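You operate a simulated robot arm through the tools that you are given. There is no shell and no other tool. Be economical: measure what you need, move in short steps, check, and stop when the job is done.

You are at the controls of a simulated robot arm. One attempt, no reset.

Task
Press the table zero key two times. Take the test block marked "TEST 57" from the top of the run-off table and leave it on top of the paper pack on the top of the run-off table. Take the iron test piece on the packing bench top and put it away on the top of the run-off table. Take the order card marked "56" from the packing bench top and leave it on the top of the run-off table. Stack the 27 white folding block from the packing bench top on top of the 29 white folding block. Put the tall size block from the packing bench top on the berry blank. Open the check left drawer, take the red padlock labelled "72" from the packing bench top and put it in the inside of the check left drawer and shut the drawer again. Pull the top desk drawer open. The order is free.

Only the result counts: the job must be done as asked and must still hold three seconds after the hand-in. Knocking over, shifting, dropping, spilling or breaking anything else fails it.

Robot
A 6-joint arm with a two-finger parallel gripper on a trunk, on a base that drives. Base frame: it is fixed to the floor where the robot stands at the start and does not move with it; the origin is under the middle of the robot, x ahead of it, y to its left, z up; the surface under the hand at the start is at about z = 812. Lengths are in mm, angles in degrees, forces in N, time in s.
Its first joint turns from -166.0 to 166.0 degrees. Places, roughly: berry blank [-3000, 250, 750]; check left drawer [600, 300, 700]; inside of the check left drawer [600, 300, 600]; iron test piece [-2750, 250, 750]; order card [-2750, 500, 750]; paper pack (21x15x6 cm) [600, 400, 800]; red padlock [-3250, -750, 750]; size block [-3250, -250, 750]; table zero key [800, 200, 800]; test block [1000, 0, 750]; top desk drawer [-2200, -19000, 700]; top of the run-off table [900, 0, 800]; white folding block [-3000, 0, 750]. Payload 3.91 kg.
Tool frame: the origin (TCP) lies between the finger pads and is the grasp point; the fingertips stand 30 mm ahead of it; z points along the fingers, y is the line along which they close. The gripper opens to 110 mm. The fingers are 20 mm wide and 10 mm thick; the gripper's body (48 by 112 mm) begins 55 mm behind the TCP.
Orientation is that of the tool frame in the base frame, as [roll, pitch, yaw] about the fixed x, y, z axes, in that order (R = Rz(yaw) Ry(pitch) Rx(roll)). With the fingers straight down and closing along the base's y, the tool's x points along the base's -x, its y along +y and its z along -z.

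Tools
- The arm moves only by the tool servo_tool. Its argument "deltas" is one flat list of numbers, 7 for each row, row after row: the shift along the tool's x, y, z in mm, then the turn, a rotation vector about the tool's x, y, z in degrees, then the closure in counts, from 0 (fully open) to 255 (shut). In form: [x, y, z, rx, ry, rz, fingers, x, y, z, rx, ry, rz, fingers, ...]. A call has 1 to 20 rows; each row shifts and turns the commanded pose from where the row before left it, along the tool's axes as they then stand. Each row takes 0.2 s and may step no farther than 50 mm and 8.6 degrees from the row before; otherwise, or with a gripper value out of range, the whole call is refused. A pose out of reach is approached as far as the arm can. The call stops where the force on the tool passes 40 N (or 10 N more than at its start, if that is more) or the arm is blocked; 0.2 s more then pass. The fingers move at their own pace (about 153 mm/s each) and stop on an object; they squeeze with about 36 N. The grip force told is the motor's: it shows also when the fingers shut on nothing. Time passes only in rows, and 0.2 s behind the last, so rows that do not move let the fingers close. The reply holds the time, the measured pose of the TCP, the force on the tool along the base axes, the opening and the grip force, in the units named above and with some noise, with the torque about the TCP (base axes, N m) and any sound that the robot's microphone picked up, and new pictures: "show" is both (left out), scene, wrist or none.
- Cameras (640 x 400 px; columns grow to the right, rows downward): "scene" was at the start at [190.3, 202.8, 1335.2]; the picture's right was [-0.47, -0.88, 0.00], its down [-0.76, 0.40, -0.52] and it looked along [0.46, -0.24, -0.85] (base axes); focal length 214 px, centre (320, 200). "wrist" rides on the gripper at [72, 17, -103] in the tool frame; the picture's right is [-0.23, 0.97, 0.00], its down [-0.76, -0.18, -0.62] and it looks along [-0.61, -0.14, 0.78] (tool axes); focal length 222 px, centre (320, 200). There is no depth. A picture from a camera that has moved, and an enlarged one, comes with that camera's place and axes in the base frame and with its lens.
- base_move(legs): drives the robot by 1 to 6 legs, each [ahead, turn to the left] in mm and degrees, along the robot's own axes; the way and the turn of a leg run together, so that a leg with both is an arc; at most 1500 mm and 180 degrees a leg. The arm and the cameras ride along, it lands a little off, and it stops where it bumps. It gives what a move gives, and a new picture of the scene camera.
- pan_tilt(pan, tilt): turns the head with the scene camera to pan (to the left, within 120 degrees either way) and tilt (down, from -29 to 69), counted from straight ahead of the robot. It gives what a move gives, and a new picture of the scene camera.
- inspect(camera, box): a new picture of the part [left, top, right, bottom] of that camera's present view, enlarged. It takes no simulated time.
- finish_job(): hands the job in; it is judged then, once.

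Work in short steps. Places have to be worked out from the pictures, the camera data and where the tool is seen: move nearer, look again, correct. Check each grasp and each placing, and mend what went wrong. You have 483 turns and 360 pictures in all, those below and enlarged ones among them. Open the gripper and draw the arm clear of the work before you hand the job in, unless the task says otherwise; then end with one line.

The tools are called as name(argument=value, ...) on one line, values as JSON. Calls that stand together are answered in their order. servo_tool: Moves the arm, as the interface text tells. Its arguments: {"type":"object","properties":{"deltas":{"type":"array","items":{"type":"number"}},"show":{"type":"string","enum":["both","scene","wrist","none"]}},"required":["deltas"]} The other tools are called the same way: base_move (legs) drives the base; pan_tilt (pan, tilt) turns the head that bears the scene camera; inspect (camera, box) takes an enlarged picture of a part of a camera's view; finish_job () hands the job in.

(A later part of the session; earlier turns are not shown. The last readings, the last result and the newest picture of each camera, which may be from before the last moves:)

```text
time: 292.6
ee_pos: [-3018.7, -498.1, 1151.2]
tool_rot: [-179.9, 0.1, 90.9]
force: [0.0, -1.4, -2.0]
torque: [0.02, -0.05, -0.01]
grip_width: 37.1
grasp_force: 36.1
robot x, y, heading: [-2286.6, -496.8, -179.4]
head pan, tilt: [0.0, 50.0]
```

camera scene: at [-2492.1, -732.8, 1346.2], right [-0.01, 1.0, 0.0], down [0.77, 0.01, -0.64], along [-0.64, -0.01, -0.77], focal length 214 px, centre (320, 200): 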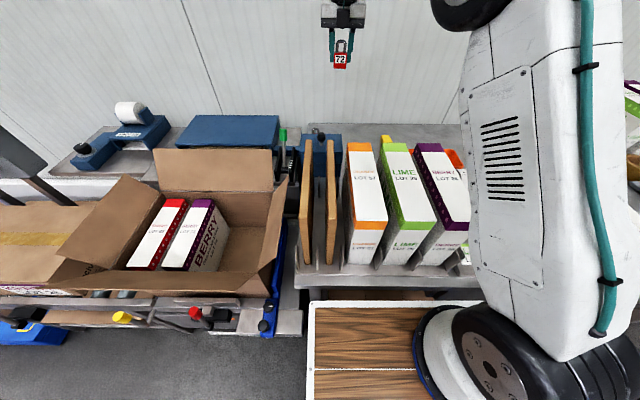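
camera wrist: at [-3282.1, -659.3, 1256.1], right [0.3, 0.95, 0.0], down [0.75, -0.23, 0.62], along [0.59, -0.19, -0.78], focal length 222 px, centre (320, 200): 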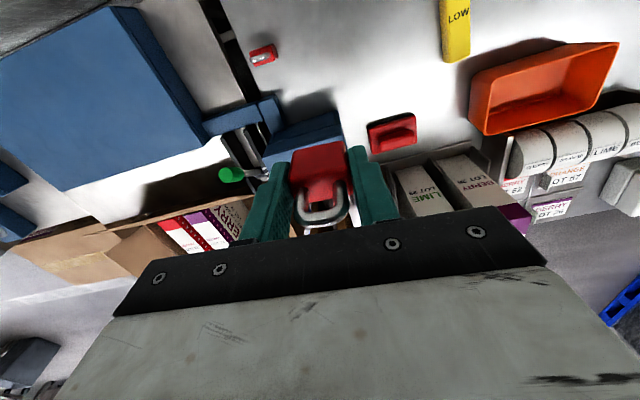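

The padlock is secure. I drive back to stand before the open drawer.

base_move(legs=[[-500, 0], [0, -147.3], [1421, 0], [0, -33.3]])

```text
time: 310.0
ee_pos: [174.1, 154.0, 1151.2]
tool_rot: [-179.7, 0.1, -93.1]
force: [-0.2, -0.7, -1.0]
torque: [-0.01, 0.01, 0.01]
grip_width: 37.3
grasp_force: 35.7
robot x, y, heading: [-558.7, 201.2, -3.5]
head pan, tilt: [0.0, 50.0]
camera scene: at [-335.8, 422.8, 1346.2], right [-0.06, -1.0, 0.0], down [-0.76, 0.05, -0.64], along [0.64, -0.04, -0.77], focal length 214 px, centre (320, 200)
```

scene: 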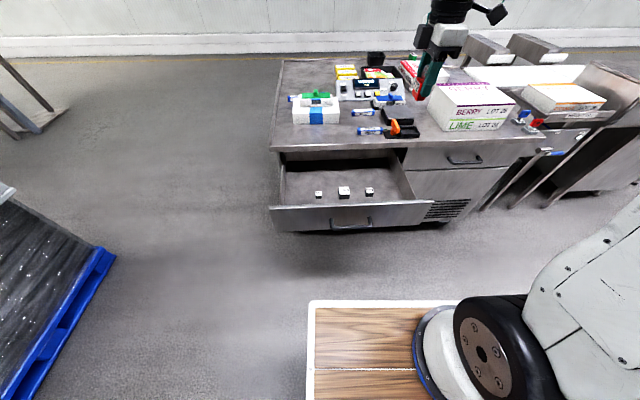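

In front of the drawer. Inside are weights at x≈245; I'll place the padlock behind them at about (320, 335). First I turn the wrist back to nominal (yaw ≈177).

servo_tool(deltas=[0, 0, 0, 0, 0, 8.5, 255, 0, 0, 0, 0, 0, 8.5, 255, 0, 0, 0, 0, 0, 8.5, 255, 0, 0, 0, 0, 0, 8.5, 255, 0, 0, 0, 0, 0, 8.5, 255, 0, 0, 0, 0, 0, 8.5, 255, 0, 0, 0, 0, 0, 8.5, 255, 0, 0, 0, 0, 0, 8.5, 255, 0, 0, 0, 0, 0, 8.5, 255, 0, 0, 0, 0, 0, 8.5, 255, 0, 0, 0, 0, 0, 2, 255], show="none")

inspect(camera="scene", box=[260, 130, 440, 240])

```text
time: 312.4
ee_pos: [173.9, 152.8, 1151.5]
tool_rot: [-179.9, 0.3, 179.8]
force: [-0.1, -0.4, -1.3]
torque: [-0.01, 0.04, -0.02]
grip_width: 37.4
grasp_force: 35.9
robot x, y, heading: [-560.3, 199.4, -3.2]
head pan, tilt: [0.0, 50.0]
```

```text
3.56 times, centred on (350, 185) of scene
camera zoom: at [-335.8, 422.8, 1346.2], right [-0.06, -1.0, 0.0], down [-0.76, 0.05, -0.64], along [0.64, -0.04, -0.77], focal length 763 px, centre (213, 253)
```

zoom: 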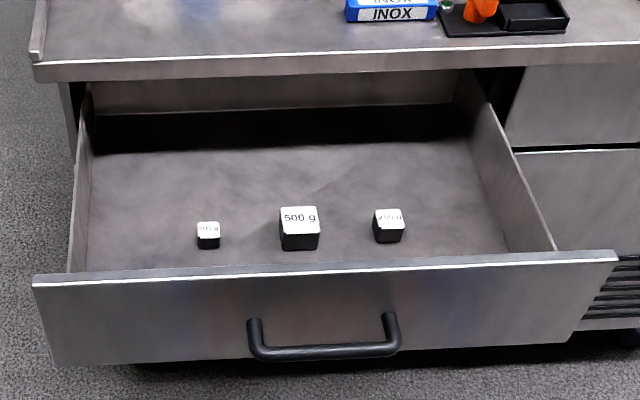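

The 500 g weight is at (274, 283) and the drawer floor about z 643. I move over (335, 335) and descend to about z 760.

servo_tool(deltas=[-32, 36.4, 0, 0, 0, 0, 255, -32, 36.4, 0, 0, 0, 0, 255, -32, 36.4, 0, 0, 0, 0, 255, -32, 36.4, 0, 0, 0, 0, 255, -33, 36.4, 0, 0, 0, 0, 255, 0, 0, 45, 0, 0, 0, 255, 0, 0, 45, 0, 0, 0, 255, 0, 0, 45, 0, 0, 0, 255, 0, 0, 45, 0, 0, 0, 255, 0, 0, 45, 0, 0, 0, 255, 0, 0, 45, 0, 0, 0, 255])

```text
time: 314.8
ee_pos: [337.2, 336.7, 883.1]
tool_rot: [-180.0, 0.3, 179.9]
force: [0.0, 0.5, 0.6]
torque: [0.01, -0.02, -0.08]
grip_width: 37.3
grasp_force: 36.2
robot x, y, heading: [-559.7, 201.9, -3.2]
head pan, tilt: [0.0, 50.0]
camera scene: at [-336.2, 422.8, 1346.3], right [-0.06, -1.0, 0.0], down [-0.76, 0.05, -0.64], along [0.64, -0.04, -0.77], focal length 214 px, centre (320, 200)
camera wrist: at [263.5, 352.4, 985.0], right [0.23, 0.97, 0.0], down [0.76, -0.18, 0.63], along [0.61, -0.14, -0.78], focal length 222 px, centre (320, 200)
```

scene: 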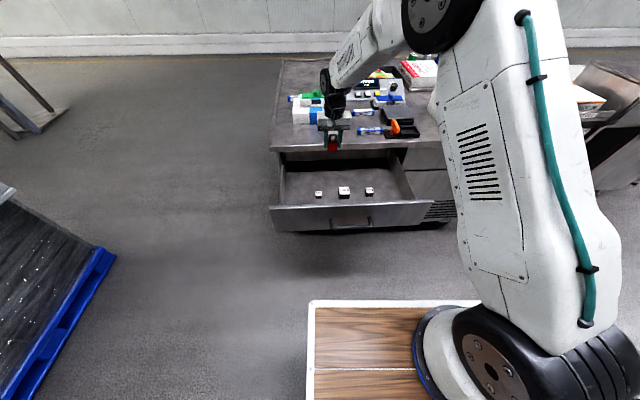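
wrist: 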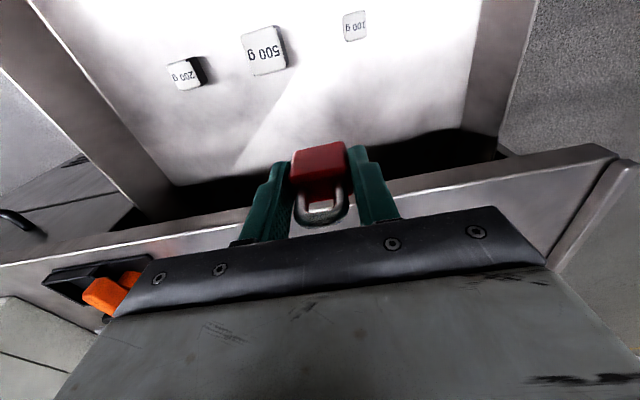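

Clear: table edge ~50 mm beyond the gripper and weights to the sides. I lower into the drawer.

servo_tool(deltas=[0, 0, 45, 0, 0, 0, 255, 0, 0, 45, 0, 0, 0, 255, 0, 0, 45, 0, 0, 0, 255, 0, 0, 35, 0, 0, 0, 255])

```text
time: 315.8
ee_pos: [334.8, 335.0, 710.6]
tool_rot: [180.0, 0.3, 179.9]
force: [-0.4, 0.8, -0.7]
torque: [0.03, -0.01, 0.01]
grip_width: 37.6
grasp_force: 35.6
robot x, y, heading: [-553.2, 200.0, -3.4]
head pan, tilt: [0.0, 50.0]
camera scene: at [-336.1, 422.9, 1346.3], right [-0.06, -1.0, 0.0], down [-0.76, 0.05, -0.64], along [0.64, -0.04, -0.77], focal length 214 px, centre (320, 200)
camera wrist: at [262.6, 351.7, 813.8], right [0.23, 0.97, 0.0], down [0.76, -0.18, 0.63], along [0.61, -0.14, -0.78], focal length 222 px, centre (320, 200)
```

scene: 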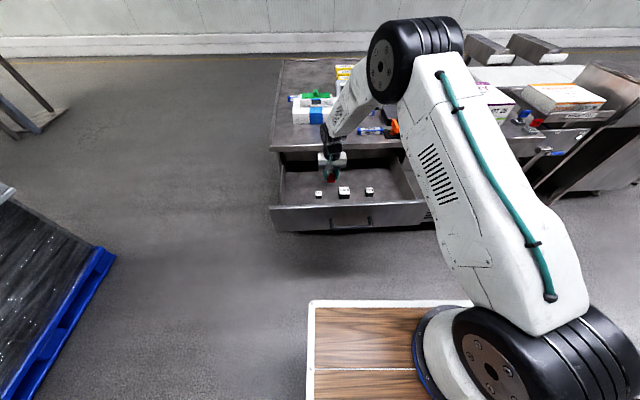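
wrist: 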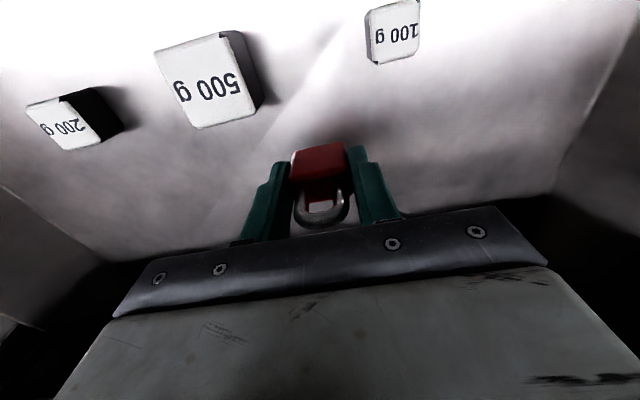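

Nothing touched. I creep down to the drawer floor.

servo_tool(deltas=[0, 0, 6, 0, 0, 0, 255, 0, 0, 5, 0, 0, 0, 255, 0, 0, 3, 0, 0, 0, 255, 0, 0, 2, 0, 0, 0, 255], show="none")

servo_tool(deltas=[0, 0, 1.5, 0, 0, 0, 255, 0, 0, 1.5, 0, 0, 0, 255], show="none")

servo_tool(deltas=[0, 0, 1.5, 0, 0, 0, 255, 0, 0, 1.5, 0, 0, 0, 255], show="wrist")

```text
time: 316.8
ee_pos: [336.7, 335.7, 695.6]
tool_rot: [180.0, 0.3, 180.0]
force: [0.8, -0.6, -1.1]
torque: [-0.05, 0.0, -0.03]
grip_width: 37.5
grasp_force: 35.4
robot x, y, heading: [-559.6, 202.0, -3.7]
head pan, tilt: [0.0, 50.0]
```

```text
time: 317.4
ee_pos: [337.3, 335.1, 691.6]
tool_rot: [-180.0, 0.3, 179.8]
force: [-0.5, -0.1, -0.8]
torque: [0.0, 0.0, 0.0]
grip_width: 37.3
grasp_force: 36.3
robot x, y, heading: [-556.0, 199.2, -3.5]
head pan, tilt: [0.0, 50.0]
```

```text
time: 318.0
ee_pos: [336.9, 336.9, 690.3]
tool_rot: [179.9, 0.3, 179.8]
force: [0.3, 0.2, -0.7]
torque: [-0.01, 0.01, 0.05]
grip_width: 37.5
grasp_force: 35.7
robot x, y, heading: [-559.3, 199.0, -3.2]
head pan, tilt: [0.0, 50.0]
camera wrist: at [264.3, 351.9, 792.6], right [0.23, 0.97, 0.0], down [0.76, -0.18, 0.63], along [0.61, -0.14, -0.78], focal length 222 px, centre (320, 200)
```

wrist: 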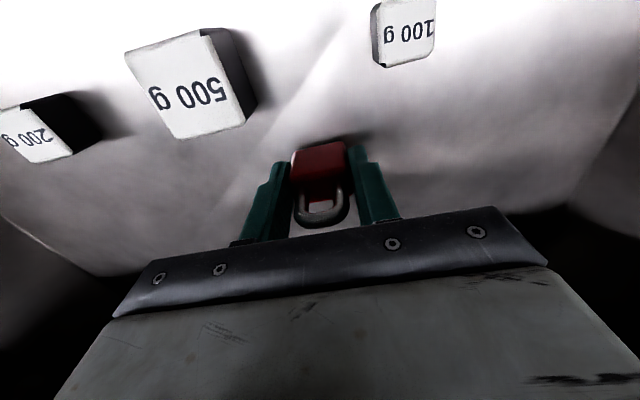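

servo_tool(deltas=[0, 0, 1.5, 0, 0, 0, 255, 0, 0, 1.5, 0, 0, 0, 255], show="none")

servo_tool(deltas=[0, 0, 1.5, 0, 0, 0, 255, 0, 0, 1.5, 0, 0, 0, 255], show="none")

servo_tool(deltas=[0, 0, 1.5, 0, 0, 0, 255, 0, 0, 1, 0, 0, 0, 255], show="none")

```text
time: 318.6
ee_pos: [337.5, 335.2, 686.5]
tool_rot: [-180.0, 0.3, 179.9]
force: [0.0, 0.1, -1.1]
torque: [-0.01, 0.0, -0.01]
grip_width: 37.2
grasp_force: 36.5
robot x, y, heading: [-558.0, 203.2, -3.4]
head pan, tilt: [0.0, 50.0]
```

```text
time: 319.2
ee_pos: [339.1, 336.1, 683.0]
tool_rot: [180.0, 0.1, 179.9]
force: [-0.3, -0.5, -0.1]
torque: [0.02, 0.01, -0.03]
grip_width: 37.2
grasp_force: 35.7
robot x, y, heading: [-557.8, 203.1, -3.4]
head pan, tilt: [0.0, 50.0]
```

```text
time: 319.8
ee_pos: [336.6, 336.1, 681.8]
tool_rot: [180.0, 0.2, 179.9]
force: [-0.2, -0.5, -0.5]
torque: [-0.03, -0.01, 0.01]
grip_width: 37.3
grasp_force: 36.3
robot x, y, heading: [-557.0, 199.0, -3.6]
head pan, tilt: [0.0, 50.0]
```

servo_tool(deltas=[0, 0, 1.5, 0, 0, 0, 255, 0, 0, 1.5, 0, 0, 0, 255], show="none")

servo_tool(deltas=[0, 0, 1.5, 0, 0, 0, 255, 0, 0, 1.5, 0, 0, 0, 255], show="none")

servo_tool(deltas=[0, 0, 1.5, 0, 0, 0, 255, 0, 0, 1, 0, 0, 0, 255], show="wrist")

```text
time: 320.4
ee_pos: [337.1, 334.9, 681.9]
tool_rot: [179.9, 0.4, 180.0]
force: [-1.4, -1.0, 29.0]
torque: [-0.09, 0.25, 0.0]
grip_width: 37.4
grasp_force: 36.1
robot x, y, heading: [-557.0, 205.5, -3.5]
head pan, tilt: [0.0, 50.0]
```

```text
time: 321.0
ee_pos: [338.6, 336.2, 677.2]
tool_rot: [180.0, 0.5, 179.9]
force: [1.6, -2.4, 32.5]
torque: [-0.07, -0.12, 0.0]
grip_width: 37.5
grasp_force: 36.0
robot x, y, heading: [-555.4, 203.4, -3.5]
head pan, tilt: [0.0, 50.0]
```

```text
time: 321.6
ee_pos: [335.9, 335.8, 675.8]
tool_rot: [-180.0, 0.5, 179.9]
force: [1.1, 0.2, 32.8]
torque: [-0.02, -0.09, 0.0]
grip_width: 37.6
grasp_force: 36.2
robot x, y, heading: [-555.2, 200.8, -3.6]
head pan, tilt: [0.0, 50.0]
camera wrist: at [264.2, 351.9, 778.0], right [0.23, 0.97, 0.0], down [0.76, -0.18, 0.63], along [0.61, -0.14, -0.78], focal length 222 px, centre (320, 200)
```

wrist: 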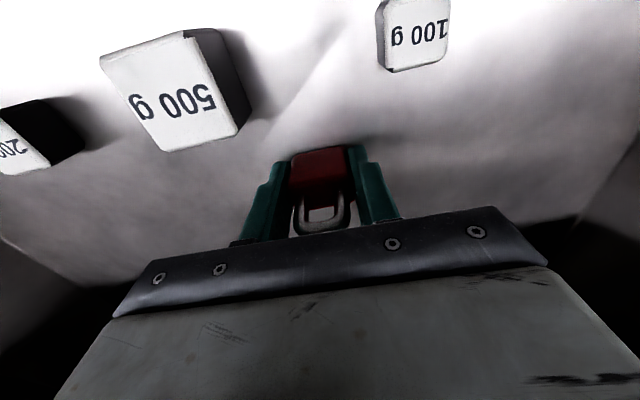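

It's on the floor (it even slid slightly in the grip). I release and rise straight up.

servo_tool(deltas=[0, 0, -1, 0, 0, 0, 255, 0, 0, 0, 0, 0, 0, 150, 0, 0, 0, 0, 0, 0, 115, 0, 0, 0, 0, 0, 0, 115, 0, 0, -30, 0, 0, 0, 115, 0, 0, -45, 0, 0, 0, 115, 0, 0, -45, 0, 0, 0, 115, 0, 0, -45, 0, 0, 0, 115, 0, 0, -45, 0, 0, 0, 115, 0, 0, -45, 0, 0, 0, 115])

```text
time: 323.8
ee_pos: [339.3, 335.4, 930.4]
tool_rot: [180.0, 0.2, 179.9]
force: [-0.3, 0.2, -0.5]
torque: [0.0, 0.0, 0.01]
grip_width: 60.4
grasp_force: 0.1
robot x, y, heading: [-553.9, 202.1, -3.6]
head pan, tilt: [0.0, 50.0]
camera scene: at [-335.4, 423.0, 1346.1], right [-0.06, -1.0, 0.0], down [-0.77, 0.05, -0.64], along [0.64, -0.04, -0.77], focal length 214 px, centre (320, 200)
camera wrist: at [265.9, 351.4, 1033.9], right [0.23, 0.97, 0.0], down [0.76, -0.18, 0.63], along [0.61, -0.14, -0.78], focal length 222 px, centre (320, 200)
```

scene: 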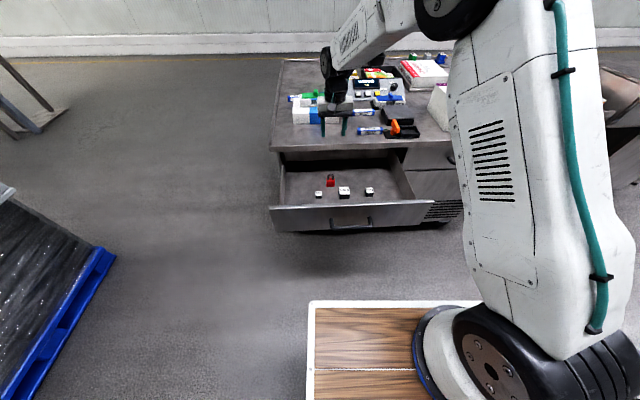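
wrist: 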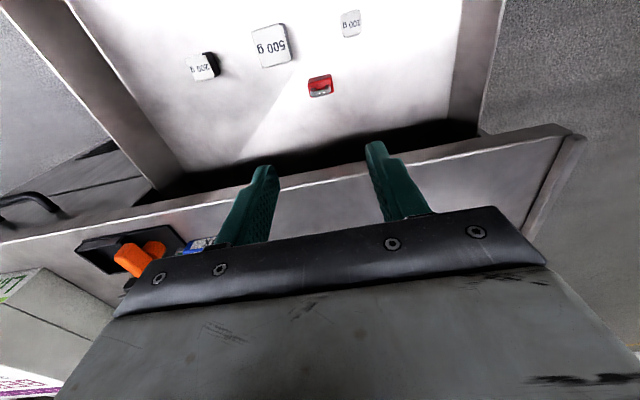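

Padlock stands in the drawer. To shut it I'll push on the handle bar with closed vertical fingers: first move to (20, 285) in front of it.

servo_tool(deltas=[40, -6.3, 0, 0, 0, 0, 255, 40, -6.3, 0, 0, 0, 0, 255, 40, -6.3, 0, 0, 0, 0, 255, 40, -6.3, 0, 0, 0, 0, 255, 40, -6.3, 0, 0, 0, 0, 255, 40, -6.3, 0, 0, 0, 0, 255, 40, -6.3, 0, 0, 0, 0, 255, 39, -6.3, 0, 0, 0, 0, 255, 0, 0, 45, 0, 0, 0, 255, 0, 0, 45, 0, 0, 0, 255])

```text
time: 326.0
ee_pos: [18.0, 288.5, 840.2]
tool_rot: [180.0, 0.3, 179.9]
force: [0.8, -0.1, -0.2]
torque: [0.04, -0.03, -0.01]
grip_width: 0.0
grasp_force: 36.4
robot x, y, heading: [-551.6, 198.5, -3.5]
head pan, tilt: [0.0, 50.0]
camera scene: at [-336.3, 422.7, 1346.3], right [-0.06, -1.0, 0.0], down [-0.76, 0.05, -0.64], along [0.64, -0.04, -0.77], focal length 214 px, centre (320, 200)
camera wrist: at [-55.2, 305.1, 943.1], right [0.23, 0.97, 0.0], down [0.76, -0.18, 0.63], along [0.61, -0.14, -0.78], focal length 222 px, centre (320, 200)
```

scene: 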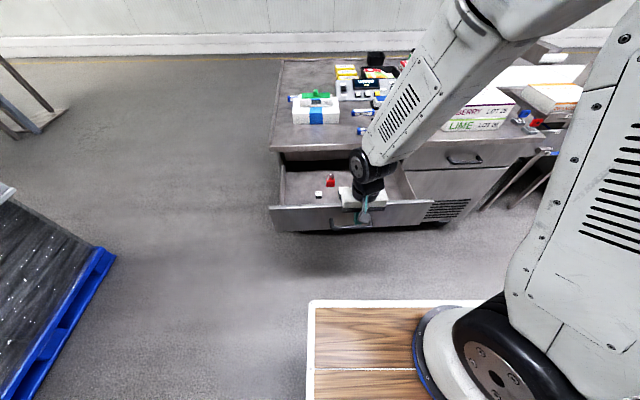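
wrist: 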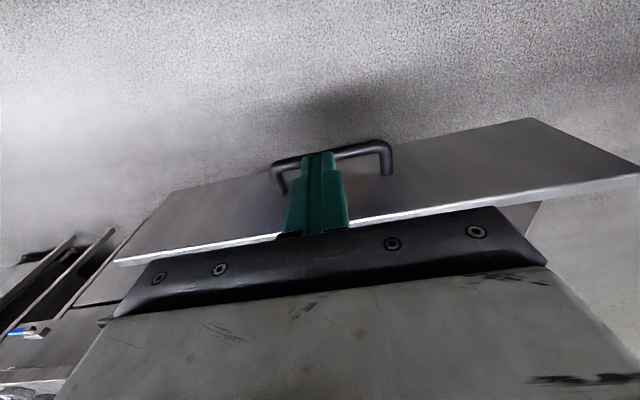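

The bar is straight ahead at about (69, 289, 703). I lower to z≈720 and push gently into contact.

servo_tool(deltas=[0, 0, 45, 0, 0, 0, 255, 0, 0, 45, 0, 0, 0, 255, 0, 0, 30, 0, 0, 0, 255, -15, 0, 0, 0, 0, 0, 255, -10, 0, 0, 0, 0, 0, 255], show="wrist")

```text
time: 327.2
ee_pos: [43.9, 286.8, 717.2]
tool_rot: [-180.0, 0.2, 179.8]
force: [0.3, -0.6, 0.3]
torque: [-0.02, 0.01, -0.01]
grip_width: 0.2
grasp_force: 35.8
robot x, y, heading: [-555.3, 198.4, -3.5]
head pan, tilt: [0.0, 50.0]
camera wrist: at [-29.7, 302.0, 820.6], right [0.23, 0.97, 0.0], down [0.76, -0.18, 0.63], along [0.61, -0.14, -0.78], focal length 222 px, centre (320, 200)
```

wrist: 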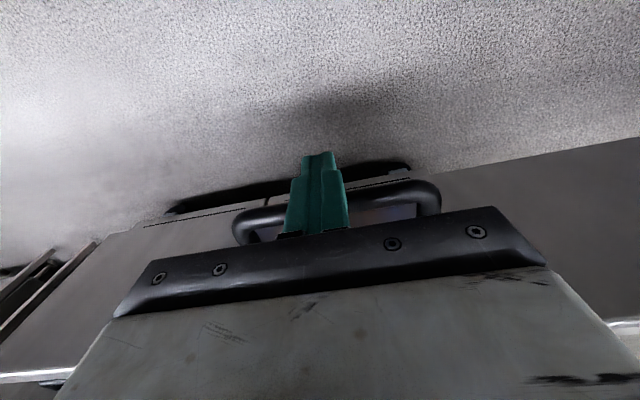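

Fingers are just before the bar. I push the drawer in steadily, 270 mm first.

servo_tool(deltas=[-5, 0, 0, 0, 0, 0, 255, -10, 0, 0, 0, 0, 0, 255, -15, 0, 0, 0, 0, 0, 255, -20, 0, 0, 0, 0, 0, 255, -20, 0, 0, 0, 0, 0, 255, -20, 0, 0, 0, 0, 0, 255, -20, 0, 0, 0, 0, 0, 255, -20, 0, 0, 0, 0, 0, 255, -20, 0, 0, 0, 0, 0, 255, -20, 0, 0, 0, 0, 0, 255, -20, 0, 0, 0, 0, 0, 255, -20, 0, 0, 0, 0, 0, 255, -20, 0, 0, 0, 0, 0, 255, -20, 0, 0, 0, 0, 0, 255, -15, 0, 0, 0, 0, 0, 255, -10, 0, 0, 0, 0, 0, 255])

```text
time: 330.6
ee_pos: [319.8, 284.6, 720.3]
tool_rot: [-180.0, 0.3, 179.8]
force: [0.3, -0.3, 0.2]
torque: [0.01, 0.0, 0.01]
grip_width: 0.0
grasp_force: 36.2
robot x, y, heading: [-556.2, 202.2, -3.5]
head pan, tilt: [0.0, 50.0]
camera scene: at [-335.9, 422.9, 1346.2], right [-0.06, -1.0, 0.0], down [-0.76, 0.05, -0.64], along [0.64, -0.04, -0.77], focal length 214 px, centre (320, 200)
camera wrist: at [247.3, 301.5, 822.3], right [0.23, 0.97, 0.0], down [0.76, -0.18, 0.63], along [0.61, -0.14, -0.78], focal length 222 px, centre (320, 200)
```

scene: 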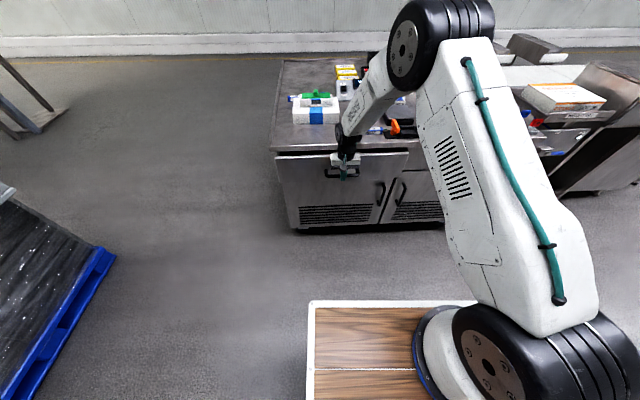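
wrist: 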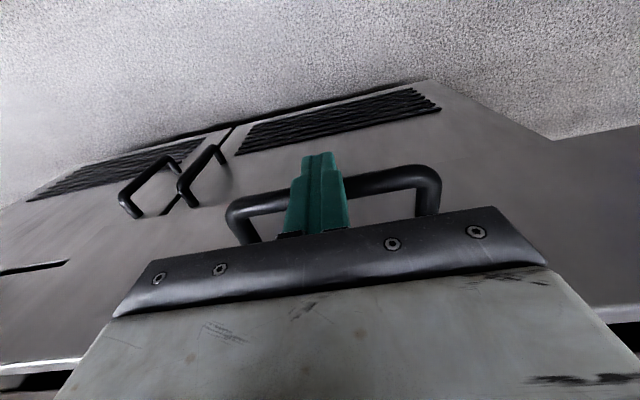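

Drawer is nearly in. I keep pushing slowly until it stops.

servo_tool(deltas=[-10, 0, 0, 0, 0, 0, 255, -10, 0, 0, 0, 0, 0, 255, -10, 0, 0, 0, 0, 0, 255, -8, 0, 0, 0, 0, 0, 255, -5, 0, 0, 0, 0, 0, 255, -4, 0, 0, 0, 0, 0, 255, -3, 0, 0, 0, 0, 0, 255], show="wrist")

```text
time: 332.2
ee_pos: [366.8, 285.6, 719.1]
tool_rot: [-180.0, 0.1, 179.9]
force: [-25.2, -1.2, 9.9]
torque: [-0.05, -2.06, -0.5]
grip_width: 0.0
grasp_force: 36.1
robot x, y, heading: [-557.7, 198.3, -3.3]
head pan, tilt: [0.0, 50.0]
camera wrist: at [293.8, 300.6, 822.2], right [0.23, 0.97, 0.0], down [0.76, -0.18, 0.62], along [0.61, -0.14, -0.78], focal length 222 px, centre (320, 200)
```

wrist: 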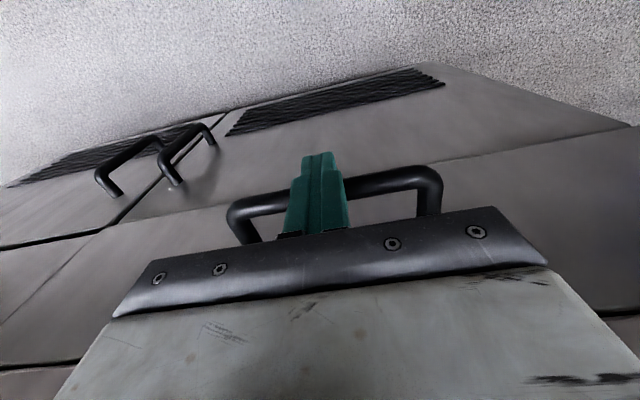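

25 N and the drawer face looks flush with the door below. I push a little more to be sure, then back off.

servo_tool(deltas=[-3, 0, 0, 0, 0, 0, 255, -3, 0, 0, 0, 0, 0, 255], show="none")

servo_tool(deltas=[20, 0, 0, 0, 0, 0, 255, 40, 0, 0, 0, 0, 0, 255, 30, 0, -35, 0, 0, 0, 255, 0, 0, -45, 0, 0, 0, 255, 0, 0, -45, 0, 0, 0, 255, 0, 0, -45, 0, 0, 0, 0, 0, 0, -45, 0, 0, 0, 0, 0, 0, -45, 0, 0, 0, 0], show="scene")

inspect(camera="scene", box=[250, 130, 450, 240])

```text
time: 332.5
ee_pos: [365.3, 285.0, 717.7]
tool_rot: [-179.8, -0.1, 179.8]
force: [-15.1, -1.5, 6.8]
torque: [-0.07, -1.63, -0.24]
grip_width: 0.1
grasp_force: 35.7
robot x, y, heading: [-553.4, 199.0, -3.4]
head pan, tilt: [0.0, 50.0]
stopped in row 1: the force on the tool passed its limit at 46 N (the readings are from after the stop); the commanded pose is now the measured one
```

```text
time: 334.3
ee_pos: [281.3, 283.8, 975.9]
tool_rot: [-179.9, -0.1, 179.9]
force: [-0.3, -0.8, 0.3]
torque: [0.01, 0.03, 0.03]
grip_width: 110.2
grasp_force: 0.1
robot x, y, heading: [-556.0, 200.3, -3.5]
head pan, tilt: [0.0, 50.0]
camera scene: at [-335.8, 422.9, 1346.2], right [-0.06, -1.0, 0.0], down [-0.76, 0.05, -0.64], along [0.64, -0.04, -0.77], focal length 214 px, centre (320, 200)
```

scene: 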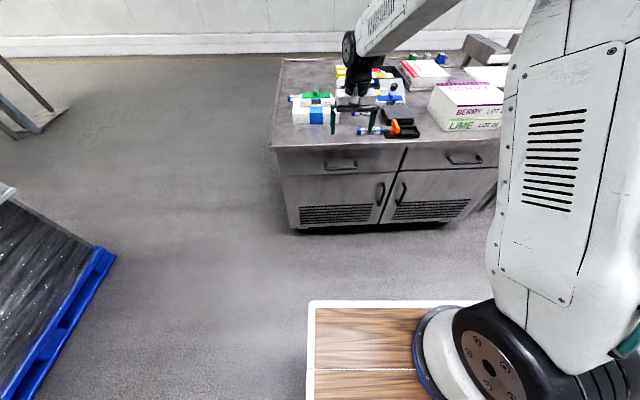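

```text
3.20 times, centred on (350, 185) of scene
camera zoom: at [-335.8, 422.9, 1346.2], right [-0.06, -1.0, 0.0], down [-0.76, 0.05, -0.64], along [0.64, -0.04, -0.77], focal length 686 px, centre (224, 248)
```

zoom: 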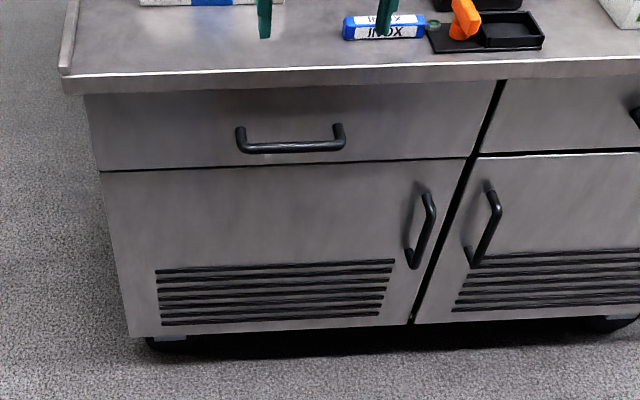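

The drawer is fully shut. Next the top desk drawer near (-2200, -19000): I retract the arm, back into the aisle, turn to face -y and look.

servo_tool(deltas=[40, -20, -20, 0, 0, 0, 0, 40, -20, -20, 0, 0, 0, 0, 40, -20, -20, 0, 0, 0, 0, 40, -10, -20, 0, 0, 0, 0, 40, -10, -20, 0, 0, 0, 0], show="none")

base_move(legs=[[-700, 0], [0, -86.5]])

pan_tilt(pan=0, tilt=15)

```text
time: 335.5
ee_pos: [80.4, 202.7, 1077.6]
tool_rot: [-179.8, 0.0, 179.9]
force: [0.8, 0.5, 0.1]
torque: [-0.01, 0.06, 0.0]
grip_width: 109.9
grasp_force: 0.0
robot x, y, heading: [-554.8, 198.7, -3.0]
head pan, tilt: [0.0, 50.0]
```

```text
time: 343.1
ee_pos: [-1241.2, -393.3, 1077.4]
tool_rot: [-179.9, -0.1, 91.9]
force: [0.3, 0.0, 0.2]
torque: [0.02, -0.04, 0.02]
grip_width: 110.1
grasp_force: 0.0
robot x, y, heading: [-1265.1, 245.2, -91.4]
head pan, tilt: [0.0, 50.0]
camera scene: at [-1034.0, 29.4, 1346.2], right [-1.0, 0.02, 0.0], down [0.02, 0.77, -0.64], along [-0.02, -0.64, -0.77], focal length 214 px, centre (320, 200)
```

scene: 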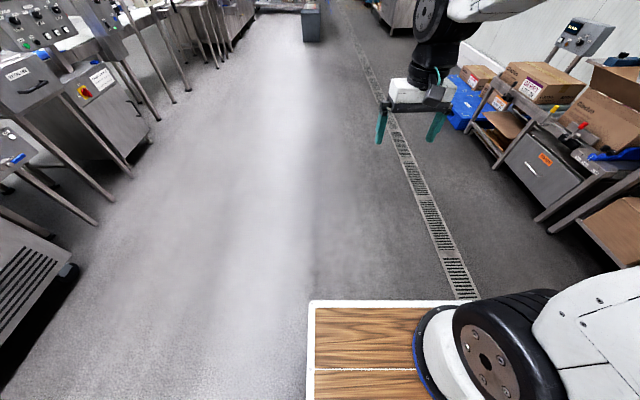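

```text
time: 344.1
ee_pos: [-1238.2, -393.4, 1077.7]
tool_rot: [179.9, -0.1, 91.9]
force: [-0.5, -0.3, 0.3]
torque: [-0.01, -0.01, -0.02]
grip_width: 109.9
grasp_force: 0.2
robot x, y, heading: [-1264.7, 241.2, -91.5]
head pan, tilt: [0.0, 15.0]
camera scene: at [-1034.4, 13.0, 1399.9], right [-1.0, 0.02, 0.0], down [0.01, 0.26, -0.97], along [-0.02, -0.97, -0.26], focal length 214 px, centre (320, 200)
```

scene: 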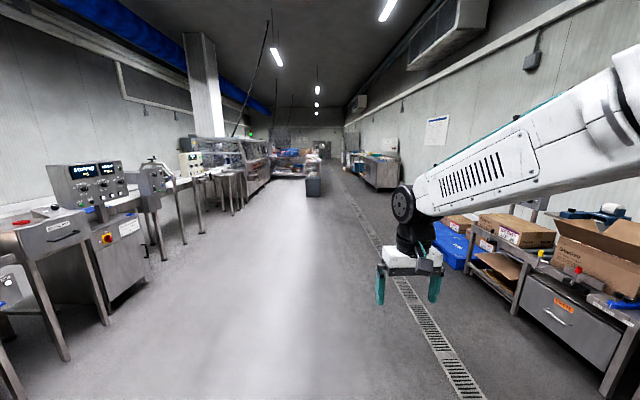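

The aisle is clear, with a bin near (-960, -5700). I drive 4.5 m drifting to x≈-1600 and look again.

base_move(legs=[[0, -2.9], [1500, 0], [1500, 0], [1500, 0], [0, 4.3]])

```text
time: 366.4
ee_pos: [-1402.3, -4863.1, 1077.2]
tool_rot: [-180.0, -0.1, 95.8]
force: [0.5, 0.2, -0.4]
torque: [0.03, 0.0, 0.0]
grip_width: 109.6
grasp_force: 0.0
robot x, y, heading: [-1468.5, -4230.9, -87.6]
head pan, tilt: [0.0, 15.0]
camera scene: at [-1224.9, -4442.9, 1400.0], right [-1.0, -0.04, 0.0], down [-0.01, 0.26, -0.97], along [0.04, -0.96, -0.26], focal length 214 px, centre (320, 200)
```

scene: 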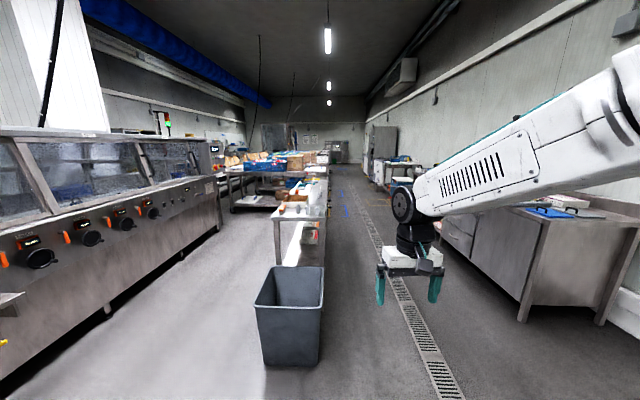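

Bin and tables on the left at x>-1200, benches on the right at x<-2800. I steer to the channel centre x≈-1940 and continue.

base_move(legs=[[0, -20.4], [1500, 0], [0, 18], [1500, 0], [1000, 0]])

```text
time: 387.9
ee_pos: [-1987.5, -8819.3, 1078.2]
tool_rot: [-179.9, -0.1, 92.1]
force: [0.5, 0.2, -0.1]
torque: [-0.01, 0.0, -0.01]
grip_width: 110.1
grasp_force: 0.1
robot x, y, heading: [-2012.6, -8180.6, -91.2]
head pan, tilt: [0.0, 15.0]
camera scene: at [-1782.1, -8412.2, 1400.0], right [-1.0, 0.02, 0.0], down [0.01, 0.26, -0.97], along [-0.02, -0.97, -0.26], focal length 214 px, centre (320, 200)
```

scene: 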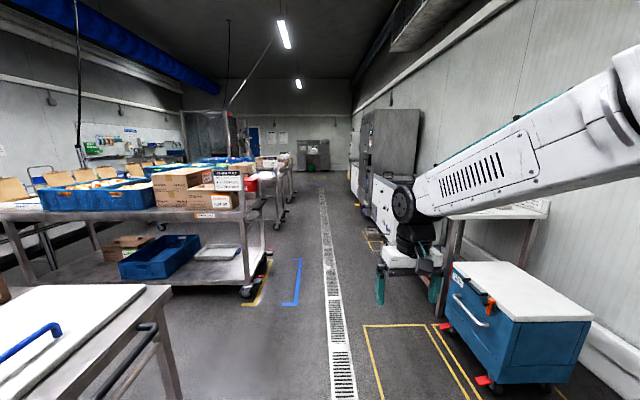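

Channel stays clear around x≈-2000. I drive on 4.5 m.

base_move(legs=[[0, 1.2], [1500, 0], [1500, 0], [1500, 0]])

```text
time: 409.9
ee_pos: [-1645.6, -13329.6, 1076.9]
tool_rot: [-179.9, -0.1, 99.5]
force: [-0.2, 0.1, -0.9]
torque: [0.03, 0.02, 0.0]
grip_width: 109.9
grasp_force: 0.0
robot x, y, heading: [-1751.1, -12700.5, -83.9]
head pan, tilt: [0.0, 15.0]
camera scene: at [-1495.5, -12899.6, 1400.0], right [-0.99, -0.11, 0.0], down [-0.03, 0.26, -0.97], along [0.1, -0.96, -0.26], focal length 214 px, centre (320, 200)
```

scene: 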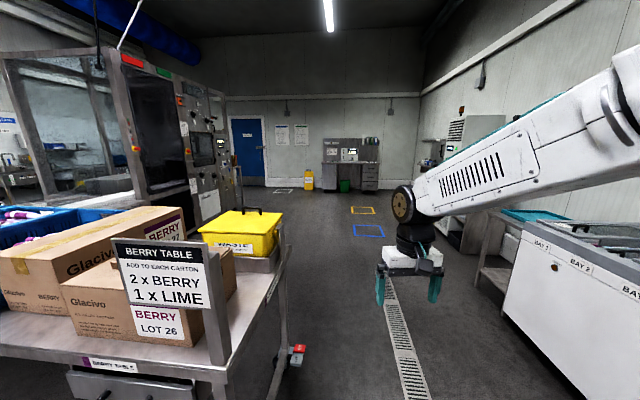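

The desk is visible at the far end. I steer slightly right to clear the trolley and continue.

base_move(legs=[[0, -16], [1500, 0], [1500, 0], [0, 8.5]])

```text
time: 425.9
ee_pos: [-2252.3, -16294.3, 1077.8]
tool_rot: [-179.9, -0.1, 91.9]
force: [0.0, -0.6, -0.8]
torque: [0.01, -0.01, 0.03]
grip_width: 110.0
grasp_force: 0.1
robot x, y, heading: [-2277.3, -15652.2, -91.3]
head pan, tilt: [0.0, 15.0]
camera scene: at [-2047.6, -15888.0, 1400.0], right [-1.0, 0.02, 0.0], down [0.01, 0.26, -0.97], along [-0.02, -0.97, -0.26], focal length 214 px, centre (320, 200)
```

scene: 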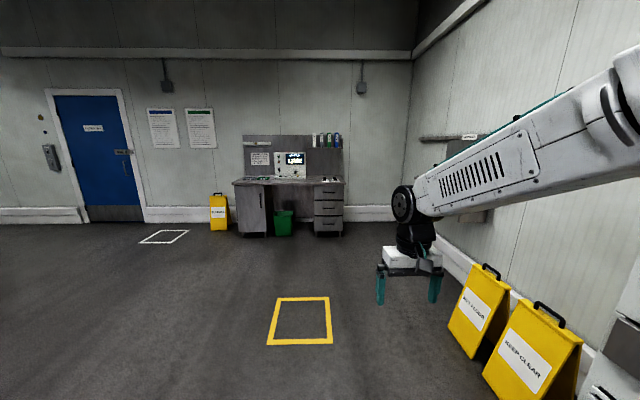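

The pedestal with three drawers is ahead near (-2270, -19000). I drive 2.2 m closer.

base_move(legs=[[0, 1.3], [1400, 0], [800, 0]])

pan_tilt(pan=0, tilt=35)

```text
time: 437.4
ee_pos: [-2291.2, -18543.3, 1077.7]
tool_rot: [-179.9, -0.2, 92.2]
force: [-0.4, 1.1, 0.4]
torque: [-0.02, 0.02, 0.02]
grip_width: 109.9
grasp_force: 0.1
robot x, y, heading: [-2317.0, -17908.6, -91.3]
head pan, tilt: [0.0, 15.0]
camera scene: at [-2086.9, -18135.8, 1400.0], right [-1.0, 0.02, 0.0], down [0.01, 0.26, -0.97], along [-0.02, -0.97, -0.26], focal length 214 px, centre (320, 200)
```

scene: 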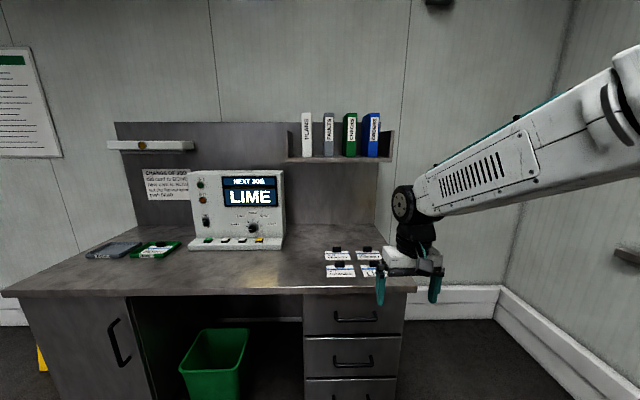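

```text
time: 438.2
ee_pos: [-2290.7, -18543.5, 1077.8]
tool_rot: [-179.8, 0.0, 92.1]
force: [0.2, 0.3, 0.2]
torque: [-0.01, 0.01, 0.03]
grip_width: 110.0
grasp_force: 0.1
robot x, y, heading: [-2315.1, -17909.1, -91.1]
head pan, tilt: [0.0, 35.0]
camera scene: at [-2086.7, -18130.5, 1368.0], right [-1.0, 0.02, 0.0], down [0.01, 0.57, -0.82], along [-0.02, -0.82, -0.57], focal length 214 px, centre (320, 200)
```

scene: 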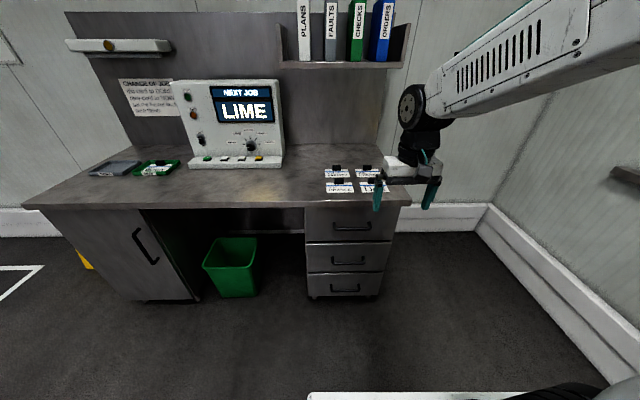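

The top drawer's handle is roughly (-2240, -18850, 720). I back off 120 mm for a second view to triangulate, which also suits the stretched-arm grip.

inspect(camera="scene", box=[290, 190, 410, 270])

base_move(legs=[[-200, 0]])

inspect(camera="scene", box=[290, 160, 410, 240])

```text
5.00 times, centred on (350, 230) of scene
camera zoom: at [-2086.7, -18130.5, 1368.0], right [-1.0, 0.02, 0.0], down [0.01, 0.57, -0.82], along [-0.02, -0.82, -0.57], focal length 1072 px, centre (170, 50)
```

zoom: 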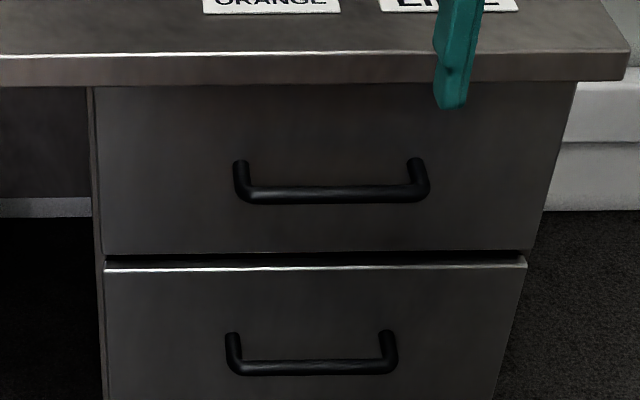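

```text
time: 439.8
ee_pos: [-2288.4, -18345.6, 1079.6]
tool_rot: [-179.9, -0.1, 92.0]
force: [0.2, 0.6, -0.3]
torque: [0.01, -0.02, 0.05]
grip_width: 109.9
grasp_force: 0.1
robot x, y, heading: [-2312.6, -17712.5, -91.4]
head pan, tilt: [0.0, 35.0]
camera scene: at [-2083.0, -17934.3, 1368.0], right [-1.0, 0.02, 0.0], down [0.01, 0.57, -0.82], along [-0.02, -0.82, -0.57], focal length 214 px, centre (320, 200)
```

scene: 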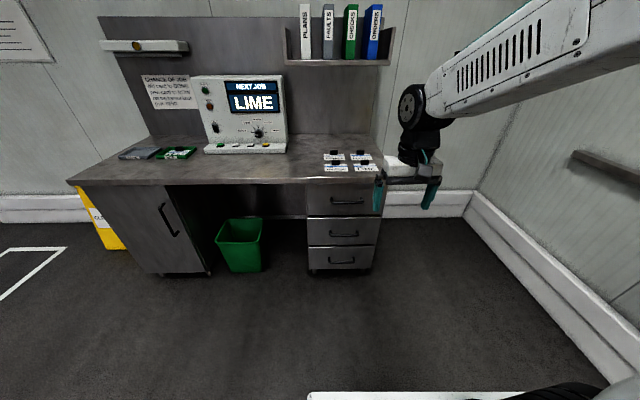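

```text
5.00 times, centred on (350, 200) of scene
camera zoom: at [-2083.0, -17934.3, 1368.0], right [-1.0, 0.02, 0.0], down [0.01, 0.57, -0.82], along [-0.02, -0.82, -0.57], focal length 1072 px, centre (170, 200)
```

zoom: 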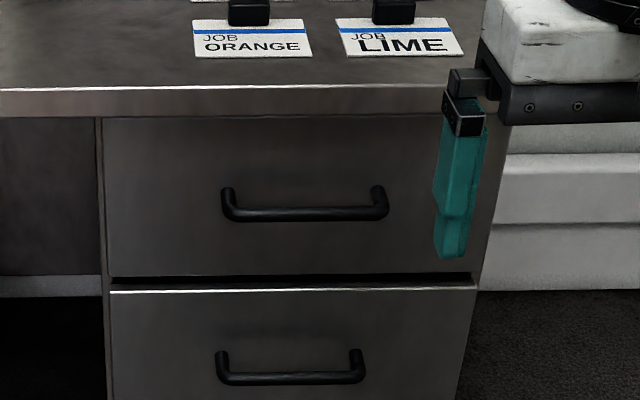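

Bar triangulates to about (-2245, -18829, 727). To keep the arm in plane for the tilt, I realign the base to x≈-2245, heading -90.

base_move(legs=[[-420, 0], [0, 7.9], [500, 0], [0, -6.5]])

servo_tool(deltas=[0, 0, 0, 0, 0, 8.5, 110, 0, 0, 0, 0, 0, 8.5, 110, 0, 0, 0, 0, 0, 8.5, 110, 0, 0, 0, 0, 0, 8.5, 110, 0, 0, 0, 0, 0, 8.5, 110, 0, 0, 0, 0, 0, 8.5, 110, 0, 0, 0, 0, 0, 8.5, 110, 0, 0, 0, 0, 0, 8.5, 110, 0, 0, 0, 0, 0, 8.5, 110, 0, 0, 0, 0, 0, 8.5, 110, 0, 0, 0, 0, 0, 6, 110], show="none")

```text
time: 446.1
ee_pos: [-2222.2, -18393.8, 1076.4]
tool_rot: [-179.9, -0.1, 92.3]
force: [0.0, -0.5, -0.7]
torque: [0.04, 0.04, 0.01]
grip_width: 110.1
grasp_force: 0.2
robot x, y, heading: [-2251.9, -17757.6, -91.0]
head pan, tilt: [0.0, 35.0]
camera scene: at [-2020.5, -17981.3, 1368.0], right [-1.0, 0.02, 0.0], down [0.01, 0.57, -0.82], along [-0.01, -0.82, -0.57], focal length 214 px, centre (320, 200)
```

scene: 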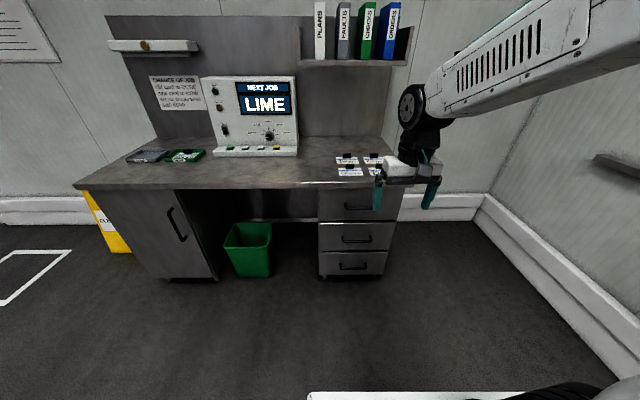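

```text
time: 448.5
ee_pos: [-2223.8, -18394.8, 1076.3]
tool_rot: [180.0, 0.1, 1.3]
force: [0.3, 0.3, 0.2]
torque: [0.0, 0.0, 0.01]
grip_width: 62.7
grasp_force: 0.1
robot x, y, heading: [-2248.6, -17760.9, -91.1]
head pan, tilt: [0.0, 35.0]
```

I move in plane to about 130 mm short of the handle, at z≈800, tool still vertical.

servo_tool(deltas=[-3, 33, 31, 0, 0, 1.3, 110, -3, 33, 31, 0, 0, 0, 110, -3, 33, 31, 0, 0, 0, 110, -3, 33, 31, 0, 0, 0, 110, -3, 33, 31, 0, 0, 0, 110, -3, 33, 31, 0, 0, 0, 110, -3, 33, 31, 0, 0, 0, 110, -3, 33, 31, 0, 0, 0, 110, -1, 33, 31, 0, 0, 0, 110])

```text
time: 450.5
ee_pos: [-2249.0, -18690.1, 798.3]
tool_rot: [180.0, 0.1, 0.1]
force: [-0.2, -0.2, 0.7]
torque: [0.01, -0.04, 0.0]
grip_width: 62.6
grasp_force: 0.1
robot x, y, heading: [-2254.0, -17761.7, -90.8]
head pan, tilt: [0.0, 35.0]
camera scene: at [-2020.4, -17980.8, 1368.0], right [-1.0, 0.02, 0.0], down [0.01, 0.57, -0.82], along [-0.01, -0.82, -0.57], focal length 214 px, centre (320, 200)
camera wrist: at [-2176.0, -18708.8, 901.2], right [-0.23, -0.97, 0.0], down [-0.76, 0.18, 0.62], along [-0.61, 0.14, -0.78], focal length 222 px, centre (320, 200)
```

scene: 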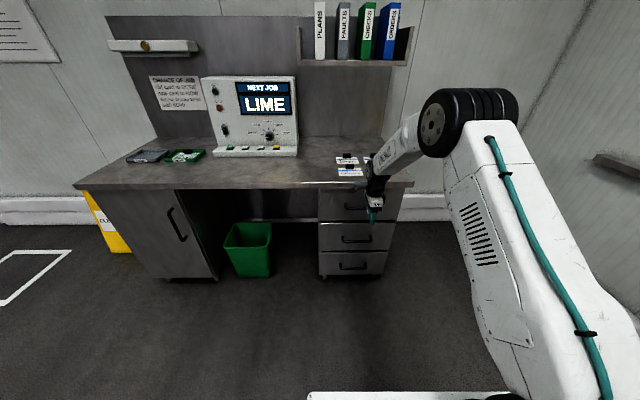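
wrist: 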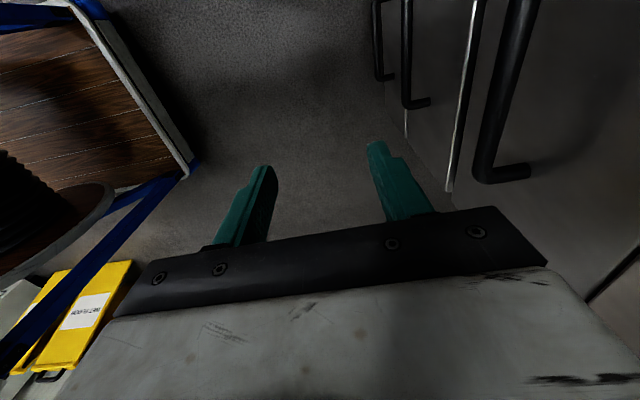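

The wrist view confirms the bar at y≈-18829, z≈727. I tilt forward with large in-plane steps.

servo_tool(deltas=[0, 0, 0, -8.5, 0, 0, 110, 0, 0, 0, -8.5, 0, 0, 110, 0, 0, 0, -8.5, 0, 0, 110, 0, 0, 0, -8.5, 0, 0, 110, 0, 0, 0, -8.5, 0, 0, 110, 0, 0, 0, -8.5, 0, 0, 110], show="none")

```text
time: 451.9
ee_pos: [-2247.8, -18692.2, 800.4]
tool_rot: [129.0, 0.1, 0.0]
force: [-1.2, -0.3, -0.5]
torque: [0.01, 0.01, -0.01]
grip_width: 62.7
grasp_force: 0.0
out of reach, approached as far as the arm can: row 4, 5
robot x, y, heading: [-2247.6, -17756.0, -90.9]
head pan, tilt: [0.0, 35.0]
```

Past the singular pose cleanly (51°). I tilt to 68° and advance to a pre-grasp position.

servo_tool(deltas=[0, 0, 0, -8.5, 0, 0, 110, 0, 0, 0, -8.5, 0, 0, 110, 0, -8, 38, 0, 0, 0, 110, 0, -8, 38, 0, 0, 0, 110])

```text
time: 452.9
ee_pos: [-2244.6, -18759.5, 755.0]
tool_rot: [112.1, 0.1, 0.0]
force: [-0.1, 0.1, 1.0]
torque: [0.01, -0.02, 0.01]
grip_width: 62.7
grasp_force: 0.1
robot x, y, heading: [-2253.2, -17757.7, -90.8]
head pan, tilt: [0.0, 35.0]
camera scene: at [-2020.4, -17981.1, 1368.0], right [-1.0, 0.02, 0.0], down [0.01, 0.57, -0.82], along [-0.01, -0.82, -0.57], focal length 214 px, centre (320, 200)
camera wrist: at [-2171.8, -18671.1, 810.3], right [-0.23, -0.36, 0.9], down [-0.76, 0.64, 0.07], along [-0.61, -0.67, -0.42], focal length 222 px, centre (320, 200)
```

scene: 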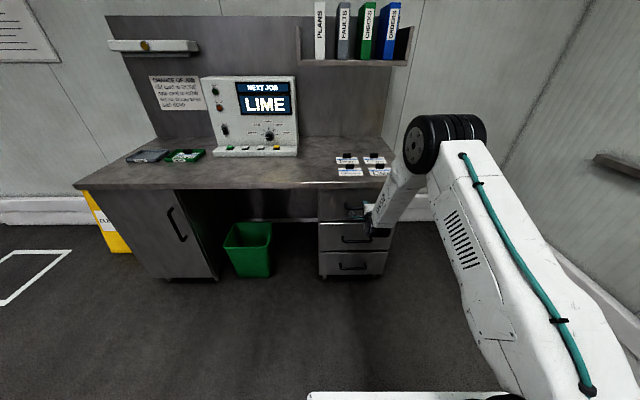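
wrist: 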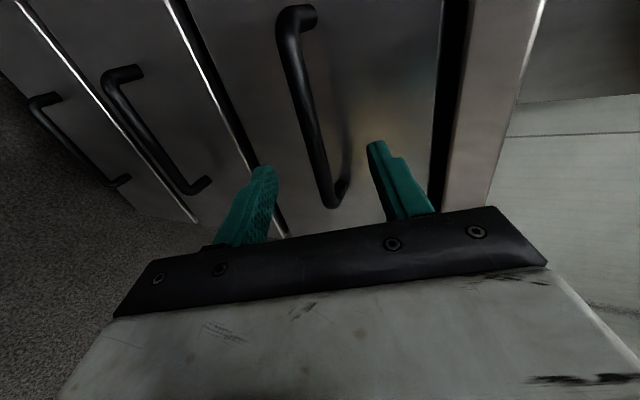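

The bar lines up with the grip axis (z≈726). I advance 58 mm in steps.

servo_tool(deltas=[0, 0, 20, 0, 0, 0, 110, 0, 0, 20, 0, 0, 0, 110, 0, 0, 12, 0, 0, 0, 110, 0, 0, 6, 0, 0, 0, 110], show="wrist")

```text
time: 453.9
ee_pos: [-2245.7, -18811.6, 734.5]
tool_rot: [112.2, 0.1, -0.1]
force: [0.1, 0.3, -0.1]
torque: [-0.02, -0.04, -0.03]
grip_width: 62.4
grasp_force: 0.0
robot x, y, heading: [-2251.5, -17760.2, -90.8]
head pan, tilt: [0.0, 35.0]
camera wrist: at [-2172.6, -18723.3, 789.6], right [-0.23, -0.37, 0.9], down [-0.76, 0.64, 0.07], along [-0.61, -0.67, -0.42], focal length 222 px, centre (320, 200)
```

wrist: 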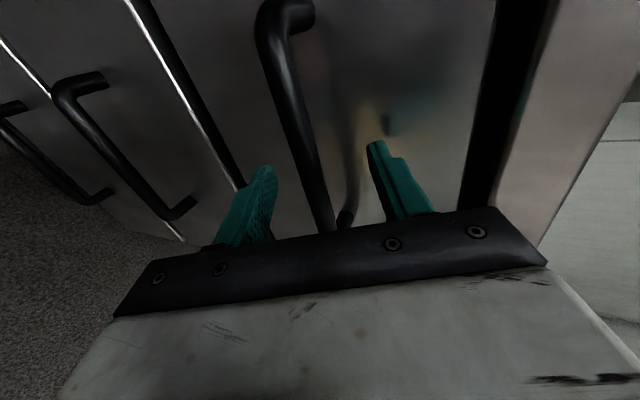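

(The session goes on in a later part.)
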